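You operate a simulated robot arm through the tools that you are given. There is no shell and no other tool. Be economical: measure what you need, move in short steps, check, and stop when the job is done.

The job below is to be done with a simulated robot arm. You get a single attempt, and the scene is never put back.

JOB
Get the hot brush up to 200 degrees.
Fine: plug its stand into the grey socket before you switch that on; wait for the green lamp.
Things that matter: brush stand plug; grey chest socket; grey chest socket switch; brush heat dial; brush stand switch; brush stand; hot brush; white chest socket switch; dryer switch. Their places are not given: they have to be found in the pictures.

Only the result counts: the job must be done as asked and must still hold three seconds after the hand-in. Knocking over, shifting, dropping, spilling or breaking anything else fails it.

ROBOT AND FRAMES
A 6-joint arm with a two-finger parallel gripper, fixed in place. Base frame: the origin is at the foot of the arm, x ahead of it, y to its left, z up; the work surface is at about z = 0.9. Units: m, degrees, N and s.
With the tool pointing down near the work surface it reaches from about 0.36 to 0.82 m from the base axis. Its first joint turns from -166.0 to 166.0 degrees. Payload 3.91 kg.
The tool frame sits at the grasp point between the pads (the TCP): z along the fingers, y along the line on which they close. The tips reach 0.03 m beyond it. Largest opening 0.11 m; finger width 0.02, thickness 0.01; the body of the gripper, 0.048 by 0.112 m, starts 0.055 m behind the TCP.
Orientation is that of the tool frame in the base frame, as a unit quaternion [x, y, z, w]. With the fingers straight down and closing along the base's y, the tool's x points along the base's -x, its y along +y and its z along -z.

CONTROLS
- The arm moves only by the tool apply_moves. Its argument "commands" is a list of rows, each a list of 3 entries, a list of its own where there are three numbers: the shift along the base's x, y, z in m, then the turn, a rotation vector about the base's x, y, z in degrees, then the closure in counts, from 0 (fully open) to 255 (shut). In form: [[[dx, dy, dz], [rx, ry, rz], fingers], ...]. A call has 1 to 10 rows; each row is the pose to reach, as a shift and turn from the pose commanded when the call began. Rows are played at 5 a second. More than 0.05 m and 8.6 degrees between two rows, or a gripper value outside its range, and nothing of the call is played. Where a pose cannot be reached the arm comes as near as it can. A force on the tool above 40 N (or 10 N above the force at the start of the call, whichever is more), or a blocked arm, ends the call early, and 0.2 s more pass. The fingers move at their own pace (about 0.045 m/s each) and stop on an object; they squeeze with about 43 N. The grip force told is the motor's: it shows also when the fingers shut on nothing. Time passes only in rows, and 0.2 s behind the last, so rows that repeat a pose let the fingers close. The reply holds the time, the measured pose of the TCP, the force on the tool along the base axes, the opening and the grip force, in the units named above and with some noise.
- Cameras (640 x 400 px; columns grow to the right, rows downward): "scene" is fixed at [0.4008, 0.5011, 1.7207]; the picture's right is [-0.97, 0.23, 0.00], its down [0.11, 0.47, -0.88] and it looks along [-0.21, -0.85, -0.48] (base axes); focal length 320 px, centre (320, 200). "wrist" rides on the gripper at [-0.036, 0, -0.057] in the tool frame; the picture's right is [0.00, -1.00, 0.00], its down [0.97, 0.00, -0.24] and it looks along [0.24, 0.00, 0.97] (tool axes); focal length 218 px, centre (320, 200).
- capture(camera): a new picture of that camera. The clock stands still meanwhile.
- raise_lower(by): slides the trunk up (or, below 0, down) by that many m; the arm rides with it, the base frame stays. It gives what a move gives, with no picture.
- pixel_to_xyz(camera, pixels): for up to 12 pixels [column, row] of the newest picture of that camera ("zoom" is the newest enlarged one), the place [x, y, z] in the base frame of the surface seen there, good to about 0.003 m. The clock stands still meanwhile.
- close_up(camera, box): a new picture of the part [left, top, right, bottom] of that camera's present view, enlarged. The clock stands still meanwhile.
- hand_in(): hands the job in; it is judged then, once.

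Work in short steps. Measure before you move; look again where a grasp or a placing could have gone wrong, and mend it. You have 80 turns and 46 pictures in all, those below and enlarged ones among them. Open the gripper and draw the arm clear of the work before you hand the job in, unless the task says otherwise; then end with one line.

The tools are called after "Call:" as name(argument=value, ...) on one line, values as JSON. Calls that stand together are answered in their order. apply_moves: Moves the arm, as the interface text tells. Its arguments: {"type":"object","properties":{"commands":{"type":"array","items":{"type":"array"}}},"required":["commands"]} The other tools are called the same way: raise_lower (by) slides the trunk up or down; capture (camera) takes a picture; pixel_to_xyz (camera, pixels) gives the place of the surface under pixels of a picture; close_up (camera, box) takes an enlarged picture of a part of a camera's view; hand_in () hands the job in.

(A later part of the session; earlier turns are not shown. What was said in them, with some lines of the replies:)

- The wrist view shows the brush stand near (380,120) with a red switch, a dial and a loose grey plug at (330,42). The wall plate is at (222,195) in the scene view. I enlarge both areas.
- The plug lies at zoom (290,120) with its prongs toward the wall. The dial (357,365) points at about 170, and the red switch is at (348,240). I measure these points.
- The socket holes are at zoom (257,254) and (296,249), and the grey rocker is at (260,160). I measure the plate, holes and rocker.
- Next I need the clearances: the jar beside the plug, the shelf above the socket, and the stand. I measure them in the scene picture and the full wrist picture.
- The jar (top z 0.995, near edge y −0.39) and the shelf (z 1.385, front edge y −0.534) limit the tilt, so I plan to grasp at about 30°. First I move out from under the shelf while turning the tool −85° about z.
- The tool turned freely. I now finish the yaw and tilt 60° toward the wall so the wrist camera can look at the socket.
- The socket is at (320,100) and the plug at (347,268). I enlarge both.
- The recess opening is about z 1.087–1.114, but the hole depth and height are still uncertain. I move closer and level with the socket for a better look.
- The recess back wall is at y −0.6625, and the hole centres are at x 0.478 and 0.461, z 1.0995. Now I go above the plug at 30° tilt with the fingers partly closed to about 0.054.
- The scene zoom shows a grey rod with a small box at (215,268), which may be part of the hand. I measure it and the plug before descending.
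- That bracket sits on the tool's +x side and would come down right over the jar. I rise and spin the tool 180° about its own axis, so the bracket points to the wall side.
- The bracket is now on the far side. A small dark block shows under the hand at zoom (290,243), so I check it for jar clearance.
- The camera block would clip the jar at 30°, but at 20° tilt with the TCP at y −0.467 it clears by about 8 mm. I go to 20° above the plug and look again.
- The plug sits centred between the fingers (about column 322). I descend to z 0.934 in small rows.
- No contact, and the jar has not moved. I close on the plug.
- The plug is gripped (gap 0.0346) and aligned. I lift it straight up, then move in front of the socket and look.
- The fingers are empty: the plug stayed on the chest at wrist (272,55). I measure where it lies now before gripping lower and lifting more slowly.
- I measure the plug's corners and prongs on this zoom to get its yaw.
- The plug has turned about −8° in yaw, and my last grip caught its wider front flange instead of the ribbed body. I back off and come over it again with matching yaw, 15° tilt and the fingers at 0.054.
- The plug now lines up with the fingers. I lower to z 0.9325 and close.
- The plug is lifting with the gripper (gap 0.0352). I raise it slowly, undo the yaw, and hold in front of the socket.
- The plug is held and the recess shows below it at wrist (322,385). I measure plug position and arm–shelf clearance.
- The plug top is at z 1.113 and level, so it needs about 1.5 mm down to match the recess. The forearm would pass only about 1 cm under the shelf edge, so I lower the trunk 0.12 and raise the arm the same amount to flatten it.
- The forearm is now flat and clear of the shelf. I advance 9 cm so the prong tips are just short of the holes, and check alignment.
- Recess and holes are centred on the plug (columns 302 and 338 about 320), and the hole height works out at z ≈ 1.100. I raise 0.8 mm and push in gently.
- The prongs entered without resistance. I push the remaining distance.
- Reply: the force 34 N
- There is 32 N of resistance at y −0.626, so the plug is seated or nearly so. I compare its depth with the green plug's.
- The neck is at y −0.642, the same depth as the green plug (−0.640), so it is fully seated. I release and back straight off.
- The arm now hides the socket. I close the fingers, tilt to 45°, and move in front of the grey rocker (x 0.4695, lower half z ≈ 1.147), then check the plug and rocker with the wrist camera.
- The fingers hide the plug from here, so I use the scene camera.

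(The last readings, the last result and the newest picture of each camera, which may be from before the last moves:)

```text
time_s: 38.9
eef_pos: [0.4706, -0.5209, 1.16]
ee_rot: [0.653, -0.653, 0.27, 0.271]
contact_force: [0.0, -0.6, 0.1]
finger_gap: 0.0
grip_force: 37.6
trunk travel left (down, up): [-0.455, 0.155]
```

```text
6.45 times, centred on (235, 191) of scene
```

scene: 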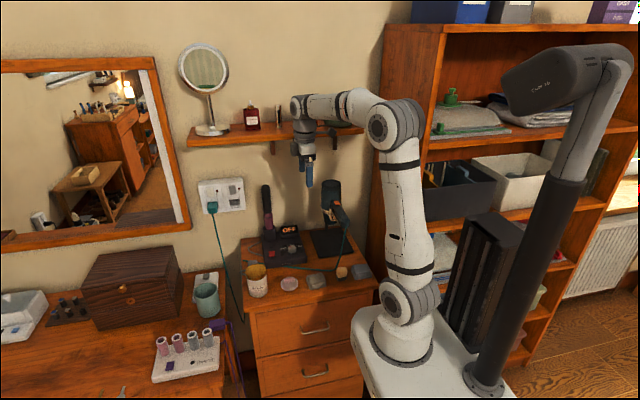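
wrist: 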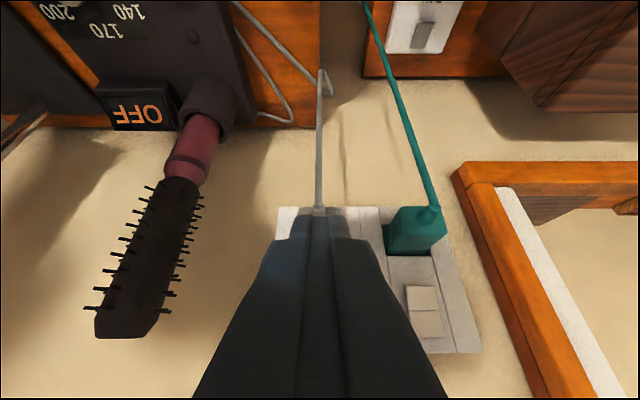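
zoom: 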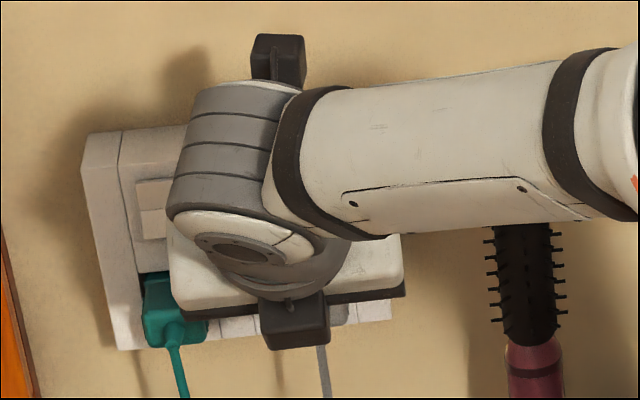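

To verify the seating before switching on, I shift 5 cm in +x so the plug shows beside the fingers.

Call:
apply_moves(commands=[[[0.025, 0.01, 0], [0, 0, 0], 255], [[0.05, 0.01, 0], [0, 0, 0], 255], [[0.05, 0.01, 0], [0, 0, 0], 255]])

Call:
close_up(camera="wrist", box=[200, 180, 400, 340])

```text
time_s: 39.7
eef_pos: [0.5217, -0.5095, 1.1609]
ee_rot: [-0.653, 0.653, -0.27, -0.271]
contact_force: [0.1, 0.6, 0.2]
finger_gap: 0.0
grip_force: 37.8
trunk travel left (down, up): [-0.455, 0.155]
```

```text
2.50 times, centred on (300, 260) of wrist
```

zoom: 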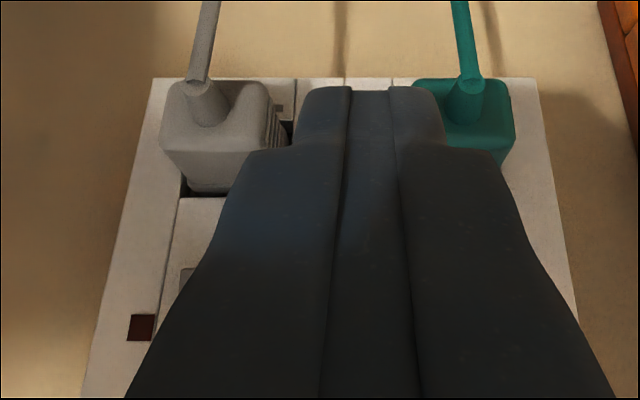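

Call:
pixel_to_xyz(camera="zoom", pixels=[[215, 160], [212, 182], [216, 187], [210, 105], [195, 130], [235, 120], [205, 85], [500, 110], [490, 90], [468, 90], [205, 220], [475, 130]])

```text
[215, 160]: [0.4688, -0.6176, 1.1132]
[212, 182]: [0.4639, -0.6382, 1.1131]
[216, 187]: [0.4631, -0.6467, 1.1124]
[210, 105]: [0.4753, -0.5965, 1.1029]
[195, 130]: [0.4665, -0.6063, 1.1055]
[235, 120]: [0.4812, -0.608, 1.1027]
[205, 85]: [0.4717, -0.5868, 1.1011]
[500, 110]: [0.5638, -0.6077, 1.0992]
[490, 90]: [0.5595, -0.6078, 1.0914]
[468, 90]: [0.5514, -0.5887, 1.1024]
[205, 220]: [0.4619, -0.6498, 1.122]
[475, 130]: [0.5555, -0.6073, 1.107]
```

The rear faces match (−0.607 vs −0.6075), so the plug is seated. I return in front of the grey rocker and press its lower half.

Call:
apply_moves(commands=[[[-0.026, -0.01, 0], [0, 0, 0], 255], [[-0.052, -0.03, 0], [0, 0, 0], 255], [[-0.052, -0.06, 0], [0, 0, 0], 255], [[-0.052, -0.085, 0], [0, 0, 0], 255], [[-0.052, -0.1, 0], [0, 0, 0], 255], [[-0.052, -0.105, 0], [0, 0, 0], 255], [[-0.052, -0.109, 0], [0, 0, 0], 255], [[-0.052, -0.113, 0], [0, 0, 0], 255], [[-0.052, -0.113, 0], [0, 0, 0], 255]])

Call:
capture(camera="wrist")

```text
time_s: 41.5
eef_pos: [0.4686, -0.6161, 1.1592]
ee_rot: [0.654, -0.654, 0.267, 0.269]
contact_force: [-5.5, 23.8, 3.2]
finger_gap: 0.0
grip_force: 38.0
trunk travel left (down, up): [-0.455, 0.155]
stopped in row 9: the force on the tool passed its limit (the readings are from after the stop); the commanded pose is now the measured one
```

```text
10 pictures are left
```

wrist: 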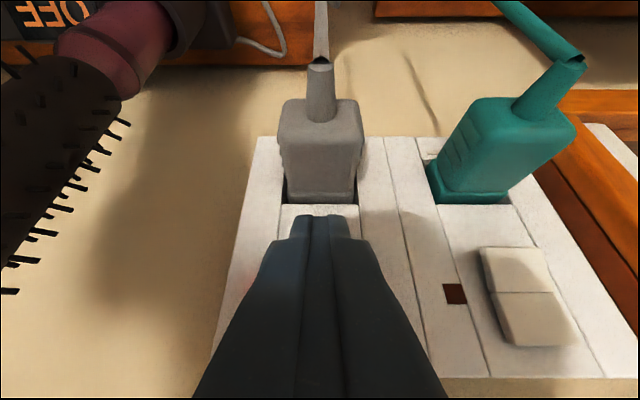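

The press reached over 40 N. I back off, shift slightly in +x and look at the rocker's lamp.

Call:
apply_moves(commands=[[[0, 0.03, 0], [0, 0, 0], 255], [[0.02, 0.07, 0], [0, 0, 0], 255], [[0.06, 0.11, 0], [0, 0, 0], 255], [[0.07, 0.11, 0], [0, 0, 0], 255], [[0.07, 0.11, 0], [0, 0, 0], 255]])

Call:
capture(camera="wrist")

```text
refused: row 3 steps farther than a row can; nothing moved
```

```text
9 pictures are left
```

wrist: 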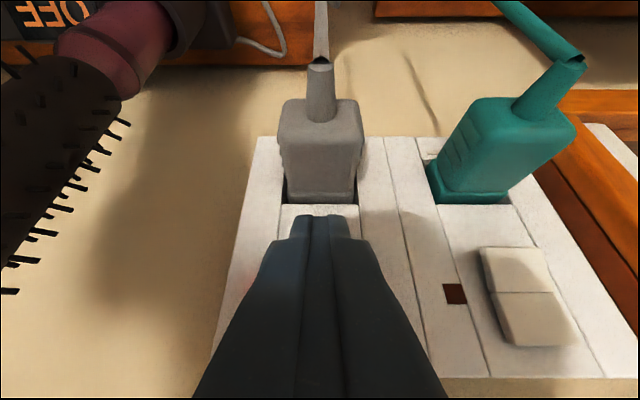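

A row was too long and nothing moved. I repeat the retreat with shorter rows.

Call:
apply_moves(commands=[[[0, 0.03, 0], [0, 0, 0], 255], [[0.01, 0.06, 0], [0, 0, 0], 255], [[0.03, 0.09, 0], [0, 0, 0], 255], [[0.055, 0.11, 0], [0, 0, 0], 255], [[0.07, 0.11, 0], [0, 0, 0], 255], [[0.07, 0.11, 0], [0, 0, 0], 255]])

```text
time_s: 43.0
eef_pos: [0.54, -0.5096, 1.157]
ee_rot: [0.655, -0.654, 0.268, 0.268]
contact_force: [-0.1, 0.8, 0.2]
finger_gap: 0.0
grip_force: 37.4
trunk travel left (down, up): [-0.455, 0.155]
```

Call:
close_up(camera="wrist", box=[140, 120, 360, 400])

```text
1.43 times, centred on (250, 260) of wrist
```

zoom: 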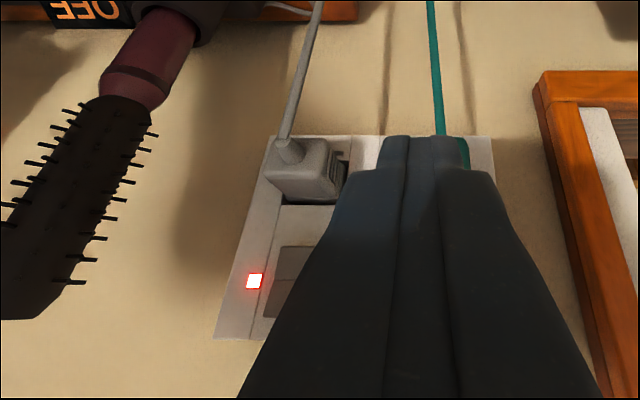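

The red lamp is lit, so the grey socket is on. Before going to the stand switch and dial, I measure the dryer and brush as obstacles from the last scene picture.

Call:
pixel_to_xyz(camera="scene", pixels=[[325, 183], [337, 183], [325, 200], [333, 205], [345, 222], [348, 215], [340, 205], [266, 186], [270, 190], [291, 228], [283, 233], [292, 250]])

Call:
raise_lower(by=0.12)

```text
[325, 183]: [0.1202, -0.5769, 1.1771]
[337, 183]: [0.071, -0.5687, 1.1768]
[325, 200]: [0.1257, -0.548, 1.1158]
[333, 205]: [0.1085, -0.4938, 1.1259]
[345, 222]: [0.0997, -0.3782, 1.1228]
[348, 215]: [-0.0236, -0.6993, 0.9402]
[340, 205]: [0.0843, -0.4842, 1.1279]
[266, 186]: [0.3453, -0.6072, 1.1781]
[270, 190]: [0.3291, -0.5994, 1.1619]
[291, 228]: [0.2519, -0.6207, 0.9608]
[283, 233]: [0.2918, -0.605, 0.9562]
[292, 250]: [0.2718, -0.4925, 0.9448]
```

```text
time_s: 44.5
eef_pos: [0.5401, -0.5116, 1.2774]
ee_rot: [-0.654, 0.655, -0.267, -0.269]
contact_force: [-0.4, -0.8, 0.8]
finger_gap: 0.0
grip_force: 38.2
trunk travel left (down, up): [-0.575, 0.035]
```

The dryer tops out at z 1.18 and x ≤ 0.13, and the brush stands at (0.34, −0.60). I move over the stand's red switch at 30° tilt, keeping away from the brush.

Call:
apply_moves(commands=[[[-0.02, 0.04, 0], [3, 0, 0], 255], [[-0.05, 0.07, 0], [7, 0, 0], 255], [[-0.09, 0.07, -0.02], [11, 0, 0], 255], [[-0.125, 0.07, -0.05], [15, 0, 0], 255], [[-0.16, 0.07, -0.08], [15, 0, 0], 255], [[-0.188, 0.07, -0.115], [15, 0, 0], 255], [[-0.188, 0.07, -0.155], [15, 0, 0], 255], [[-0.188, 0.06, -0.195], [15, 0, 0], 255], [[-0.188, 0.04, -0.225], [15, 0, 0], 255], [[-0.188, 0.021, -0.235], [15, 0, 0], 255]])

Call:
capture(camera="wrist")

```text
time_s: 46.6
eef_pos: [0.3522, -0.4906, 1.0412]
ee_rot: [0.684, -0.683, 0.179, 0.181]
contact_force: [0.0, 0.3, 0.3]
finger_gap: 0.0
grip_force: 37.7
trunk travel left (down, up): [-0.575, 0.035]
```

```text
7 pictures are left
```

wrist: 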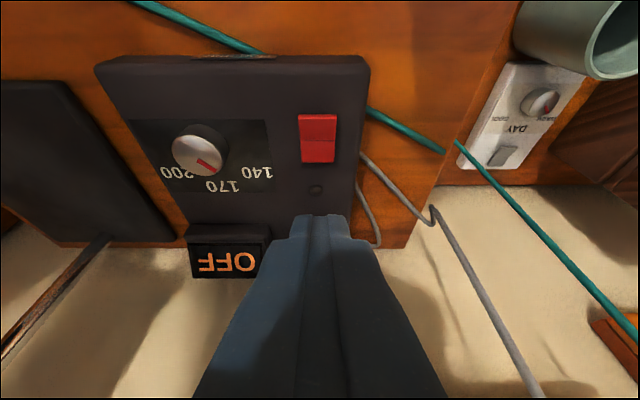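

The switch is at (318,138) and the dial at (199,150), with its pointer toward (212,168). I measure the switch halves, dial and labels.

Call:
pixel_to_xyz(camera="wrist", pixels=[[310, 119], [328, 119], [310, 130], [328, 130], [310, 146], [328, 146], [310, 158], [328, 158], [195, 142], [210, 166], [178, 150], [221, 150]])

Call:
pixel_to_xyz(camera="wrist", pixels=[[318, 119], [318, 126], [318, 134], [318, 146], [318, 153], [318, 159], [204, 159], [257, 172], [222, 185], [172, 172], [199, 128], [150, 200]])

```text
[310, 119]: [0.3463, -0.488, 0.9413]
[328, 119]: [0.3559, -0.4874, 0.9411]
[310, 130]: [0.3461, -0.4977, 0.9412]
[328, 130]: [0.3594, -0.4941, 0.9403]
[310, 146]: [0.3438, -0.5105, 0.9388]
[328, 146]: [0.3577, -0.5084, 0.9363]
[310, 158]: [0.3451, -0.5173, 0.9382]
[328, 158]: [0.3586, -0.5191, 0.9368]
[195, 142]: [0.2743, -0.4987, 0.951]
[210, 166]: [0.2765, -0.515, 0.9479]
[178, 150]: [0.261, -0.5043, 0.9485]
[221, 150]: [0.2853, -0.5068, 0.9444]
```

```text
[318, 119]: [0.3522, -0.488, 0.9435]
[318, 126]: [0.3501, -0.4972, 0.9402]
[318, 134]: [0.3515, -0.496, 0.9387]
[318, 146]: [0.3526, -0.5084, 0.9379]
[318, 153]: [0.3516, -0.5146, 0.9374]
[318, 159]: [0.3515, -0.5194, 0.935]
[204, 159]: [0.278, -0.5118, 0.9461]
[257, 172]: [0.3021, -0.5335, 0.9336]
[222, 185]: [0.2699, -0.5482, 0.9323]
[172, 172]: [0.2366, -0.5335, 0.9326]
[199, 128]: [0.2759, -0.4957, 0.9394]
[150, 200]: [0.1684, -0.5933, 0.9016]
```

The front half is raised (z 0.943 vs 0.935), so I press the front half.

Call:
apply_moves(commands=[[[0, 0.006, -0.03], [0, 0, 0], 255], [[0, 0.006, -0.055], [0, 0, 0], 255], [[0, 0.006, -0.067], [0, 0, 0], 255], [[0, 0.006, -0.071], [0, 0, 0], 255], [[0, 0.006, -0.075], [0, 0, 0], 255], [[0, 0.006, -0.077], [0, 0, 0], 255]])

```text
time_s: 48.0
eef_pos: [0.3519, -0.4833, 0.969]
ee_rot: [0.684, -0.682, 0.184, 0.182]
contact_force: [-0.1, 2.9, 28.5]
finger_gap: 0.0001
grip_force: 38.2
trunk travel left (down, up): [-0.575, 0.035]
```

The switch took 28 N. I lift off, open to 0.05, go vertical above the dial and look at the display and dial.

Call:
apply_moves(commands=[[[0, 0.01, 0.03], [0, 0, 0], 255], [[0, 0.01, 0.06], [0, 0, 0], 200], [[-0.02, 0.01, 0.07], [7, 0, 0], 139], [[-0.045, 0.0, 0.07], [14, 0, 0], 139], [[-0.07, -0.01, 0.07], [22, 0, 0], 139], [[-0.08, -0.023, 0.07], [30, 0, 0], 139], [[-0.08, -0.023, 0.06], [30, 0, 0], 139], [[-0.08, -0.023, 0.06], [30, 0, 0], 139]])

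Call:
capture(camera="wrist")

```text
time_s: 49.9
eef_pos: [0.2713, -0.5071, 1.0243]
ee_rot: [0.708, -0.706, -0.004, -0.002]
contact_force: [-0.7, 0.7, -0.2]
finger_gap: 0.0505
grip_force: 0.1
trunk travel left (down, up): [-0.575, 0.035]
```

```text
6 pictures are left
```

wrist: 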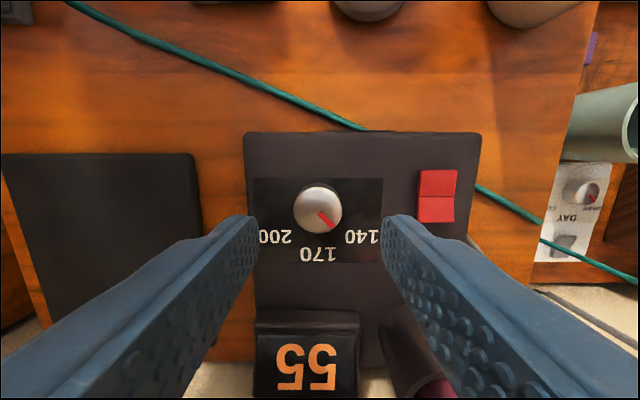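

The display now reads 55 and is heating. The dial centre is at (318,207), i.e. (0.270, −0.508), with its pointer about 43° toward 140. I lower onto it and grip.

Call:
apply_moves(commands=[[[-0.001, -0.001, -0.025], [0, 0, 0], 139], [[-0.001, -0.001, -0.045], [0, 0, 0], 139], [[-0.001, -0.001, -0.0575], [0, 0, 0], 139], [[-0.001, -0.001, -0.0575], [0, 0, 0], 175], [[-0.001, -0.001, -0.0575], [0, 0, 0], 195], [[-0.001, -0.001, -0.0575], [0, 0, 0], 215], [[-0.001, -0.001, -0.0575], [0, 0, 0], 255], [[-0.001, -0.001, -0.0575], [0, 0, 0], 255]])

```text
time_s: 51.6
eef_pos: [0.2703, -0.5064, 0.9683]
ee_rot: [0.708, -0.707, -0.004, -0.001]
contact_force: [-6.2, 2.4, -4.7]
finger_gap: 0.0318
grip_force: 45.5
trunk travel left (down, up): [-0.575, 0.035]
```

The dial is gripped at 0.032. I turn clockwise (−z) in 8° steps.

Call:
apply_moves(commands=[[[0, 0, 0], [0, 0, -8], 255], [[0, 0, 0], [0, 0, -16], 255], [[0, 0, 0], [0, 0, -24], 255], [[0, 0, 0], [0, 0, -32], 255], [[0, 0, 0], [0, 0, -40], 255], [[0, 0, 0], [0, 0, -48], 255]])

Call:
close_up(camera="scene", box=[230, 190, 330, 270])

```text
time_s: 53.0
eef_pos: [0.2736, -0.5083, 0.9676]
ee_rot: [-0.357, 0.934, 0.003, 0.002]
contact_force: [7.7, 1.4, -1.1]
finger_gap: 0.0316
grip_force: 45.3
trunk travel left (down, up): [-0.575, 0.035]
```

```text
5.00 times, centred on (280, 230) of scene
```

zoom: 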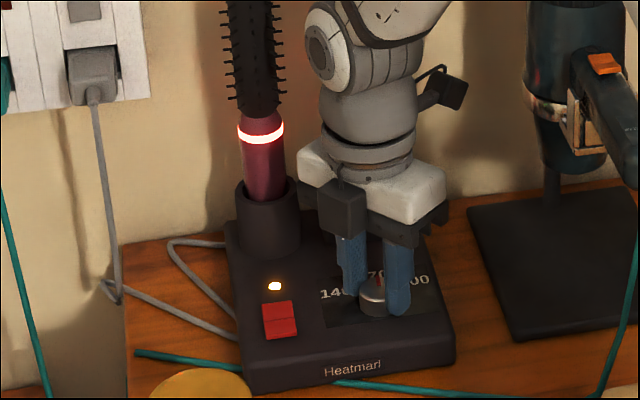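

The lamp is now amber and the pointer is near 170. I turn another 47° toward 200.

Call:
apply_moves(commands=[[[-0.002, 0, 0], [0, 0, -8], 255], [[-0.002, 0, 0], [0, 0, -16], 255], [[-0.002, 0, 0], [0, 0, -24], 255], [[-0.002, 0, 0], [0, 0, -32], 255], [[-0.002, 0, 0], [0, 0, -40], 255], [[-0.002, 0, 0], [0, 0, -47], 255], [[-0.002, 0, 0], [0, 0, -47], 255]])

```text
time_s: 54.6
eef_pos: [0.2694, -0.5085, 0.9671]
ee_rot: [0.044, 0.999, 0.0, 0.004]
contact_force: [-1.1, -18.8, 8.8]
finger_gap: 0.0315
grip_force: 44.7
trunk travel left (down, up): [-0.575, 0.035]
```

About 95° turned in total. I release, rise and check the pointer.

Call:
apply_moves(commands=[[[0, 0, 0], [0, 0, 0], 190], [[0, 0, 0], [0, 0, 0], 139], [[0, 0, 0], [0, 0, 0], 139], [[0, 0, 0.02], [0, 0, 0], 139], [[0, 0, 0.05], [0, 0, 0], 139], [[0, 0, 0.08], [0, 0, 0], 139], [[0, 0, 0.08], [0, 0, 0], 139]])

Call:
capture(camera="wrist")

```text
time_s: 56.2
eef_pos: [0.2699, -0.5078, 1.0481]
ee_rot: [0.043, 0.999, 0.001, 0.003]
contact_force: [-0.4, 0.1, -0.2]
finger_gap: 0.0499
grip_force: 0.0
trunk travel left (down, up): [-0.575, 0.035]
```

```text
4 pictures are left
```

wrist: 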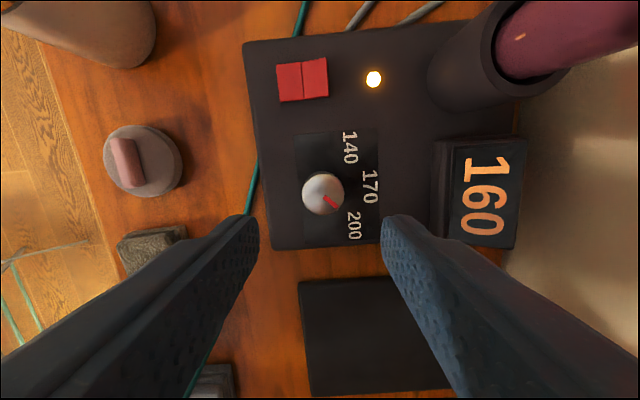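

The pointer now lines up with 200 (about 46°), and the display reads 160 and rising. I wait in place.

Call:
apply_moves(commands=[[[0, 0, 0], [0, 0, 0], 139], [[0, 0, 0], [0, 0, 0], 139], [[0, 0, 0], [0, 0, 0], 139], [[0, 0, 0], [0, 0, 0], 139], [[0, 0, 0], [0, 0, 0], 139], [[0, 0, 0], [0, 0, 0], 139], [[0, 0, 0], [0, 0, 0], 139], [[0, 0, 0], [0, 0, 0], 139], [[0, 0, 0], [0, 0, 0], 139], [[0, 0, 0], [0, 0, 0], 139]])

Call:
apply_moves(commands=[[[0, 0, 0], [0, 0, 0], 139], [[0, 0, 0], [0, 0, 0], 139], [[0, 0, 0], [0, 0, 0], 139], [[0, 0, 0], [0, 0, 0], 139], [[0, 0, 0], [0, 0, 0], 139], [[0, 0, 0], [0, 0, 0], 139], [[0, 0, 0], [0, 0, 0], 139], [[0, 0, 0], [0, 0, 0], 139], [[0, 0, 0], [0, 0, 0], 139], [[0, 0, 0], [0, 0, 0], 139]])

Call:
apply_moves(commands=[[[0, 0, 0], [0, 0, 0], 139], [[0, 0, 0], [0, 0, 0], 139], [[0, 0, 0], [0, 0, 0], 139], [[0, 0, 0], [0, 0, 0], 139], [[0, 0, 0], [0, 0, 0], 139], [[0, 0, 0], [0, 0, 0], 139], [[0, 0, 0], [0, 0, 0], 139], [[0, 0, 0], [0, 0, 0], 139], [[0, 0, 0], [0, 0, 0], 139], [[0, 0, 0], [0, 0, 0], 139]])

Call:
close_up(camera="wrist", box=[240, 40, 540, 250])

```text
time_s: 58.5
eef_pos: [0.2688, -0.5076, 1.0487]
ee_rot: [0.043, 0.999, 0.002, 0.004]
contact_force: [-0.4, 0.4, -0.3]
finger_gap: 0.0503
grip_force: 0.1
trunk travel left (down, up): [-0.575, 0.035]
```

```text
time_s: 60.6
eef_pos: [0.2689, -0.5072, 1.0479]
ee_rot: [0.043, 0.999, 0.001, 0.004]
contact_force: [0.3, -0.9, 0.7]
finger_gap: 0.0499
grip_force: 0.1
trunk travel left (down, up): [-0.575, 0.035]
```

```text
time_s: 62.9
eef_pos: [0.2694, -0.5082, 1.0476]
ee_rot: [0.042, 0.999, 0.001, 0.005]
contact_force: [-1.2, 0.1, -0.1]
finger_gap: 0.0499
grip_force: 0.0
trunk travel left (down, up): [-0.575, 0.035]
```

```text
1.90 times, centred on (390, 145) of wrist
```

zoom: 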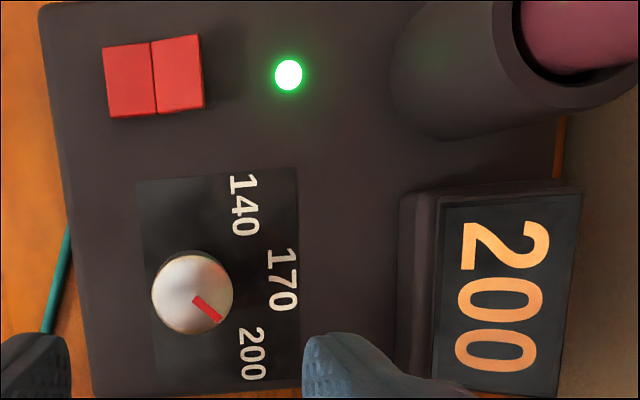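

The lamp is green and the display reads 200. I raise the arm clear with the gripper open, then take a last look.

Call:
apply_moves(commands=[[[0, 0, 0.04], [0, 0, 0], 139], [[0, 0.01, 0.08], [0, 0, 0], 139], [[0, 0.03, 0.12], [0, 0, 0], 100], [[0, 0.05, 0.16], [0, 0, 0], 50], [[0, 0.06, 0.2], [0, 0, 0], 0], [[0, 0.06, 0.24], [0, 0, 0], 0], [[0, 0.06, 0.24], [0, 0, 0], 0], [[0, 0.06, 0.24], [0, 0, 0], 0]])

Call:
capture(camera="scene")

```text
time_s: 64.7
eef_pos: [0.2689, -0.4468, 1.2851]
ee_rot: [0.042, 0.999, 0.002, 0.006]
contact_force: [0.2, 0.3, -0.4]
finger_gap: 0.1099
grip_force: 0.0
trunk travel left (down, up): [-0.575, 0.035]
```

```text
2 pictures are left
```

scene: 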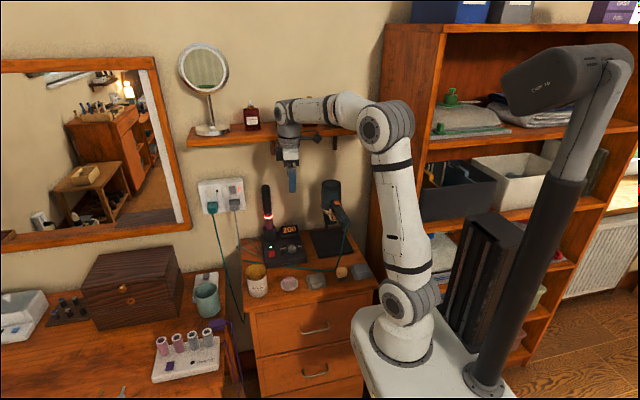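

The scene is undisturbed, the display shows 200 with a green lamp, and the arm is clear. I hand in.

Call:
hand_in()

```text
The job is handed in.
```

The hot brush is at 200 degrees with the green lamp lit. I plugged its stand into the grey socket before switching that on, and the arm is drawn clear with the gripper open.
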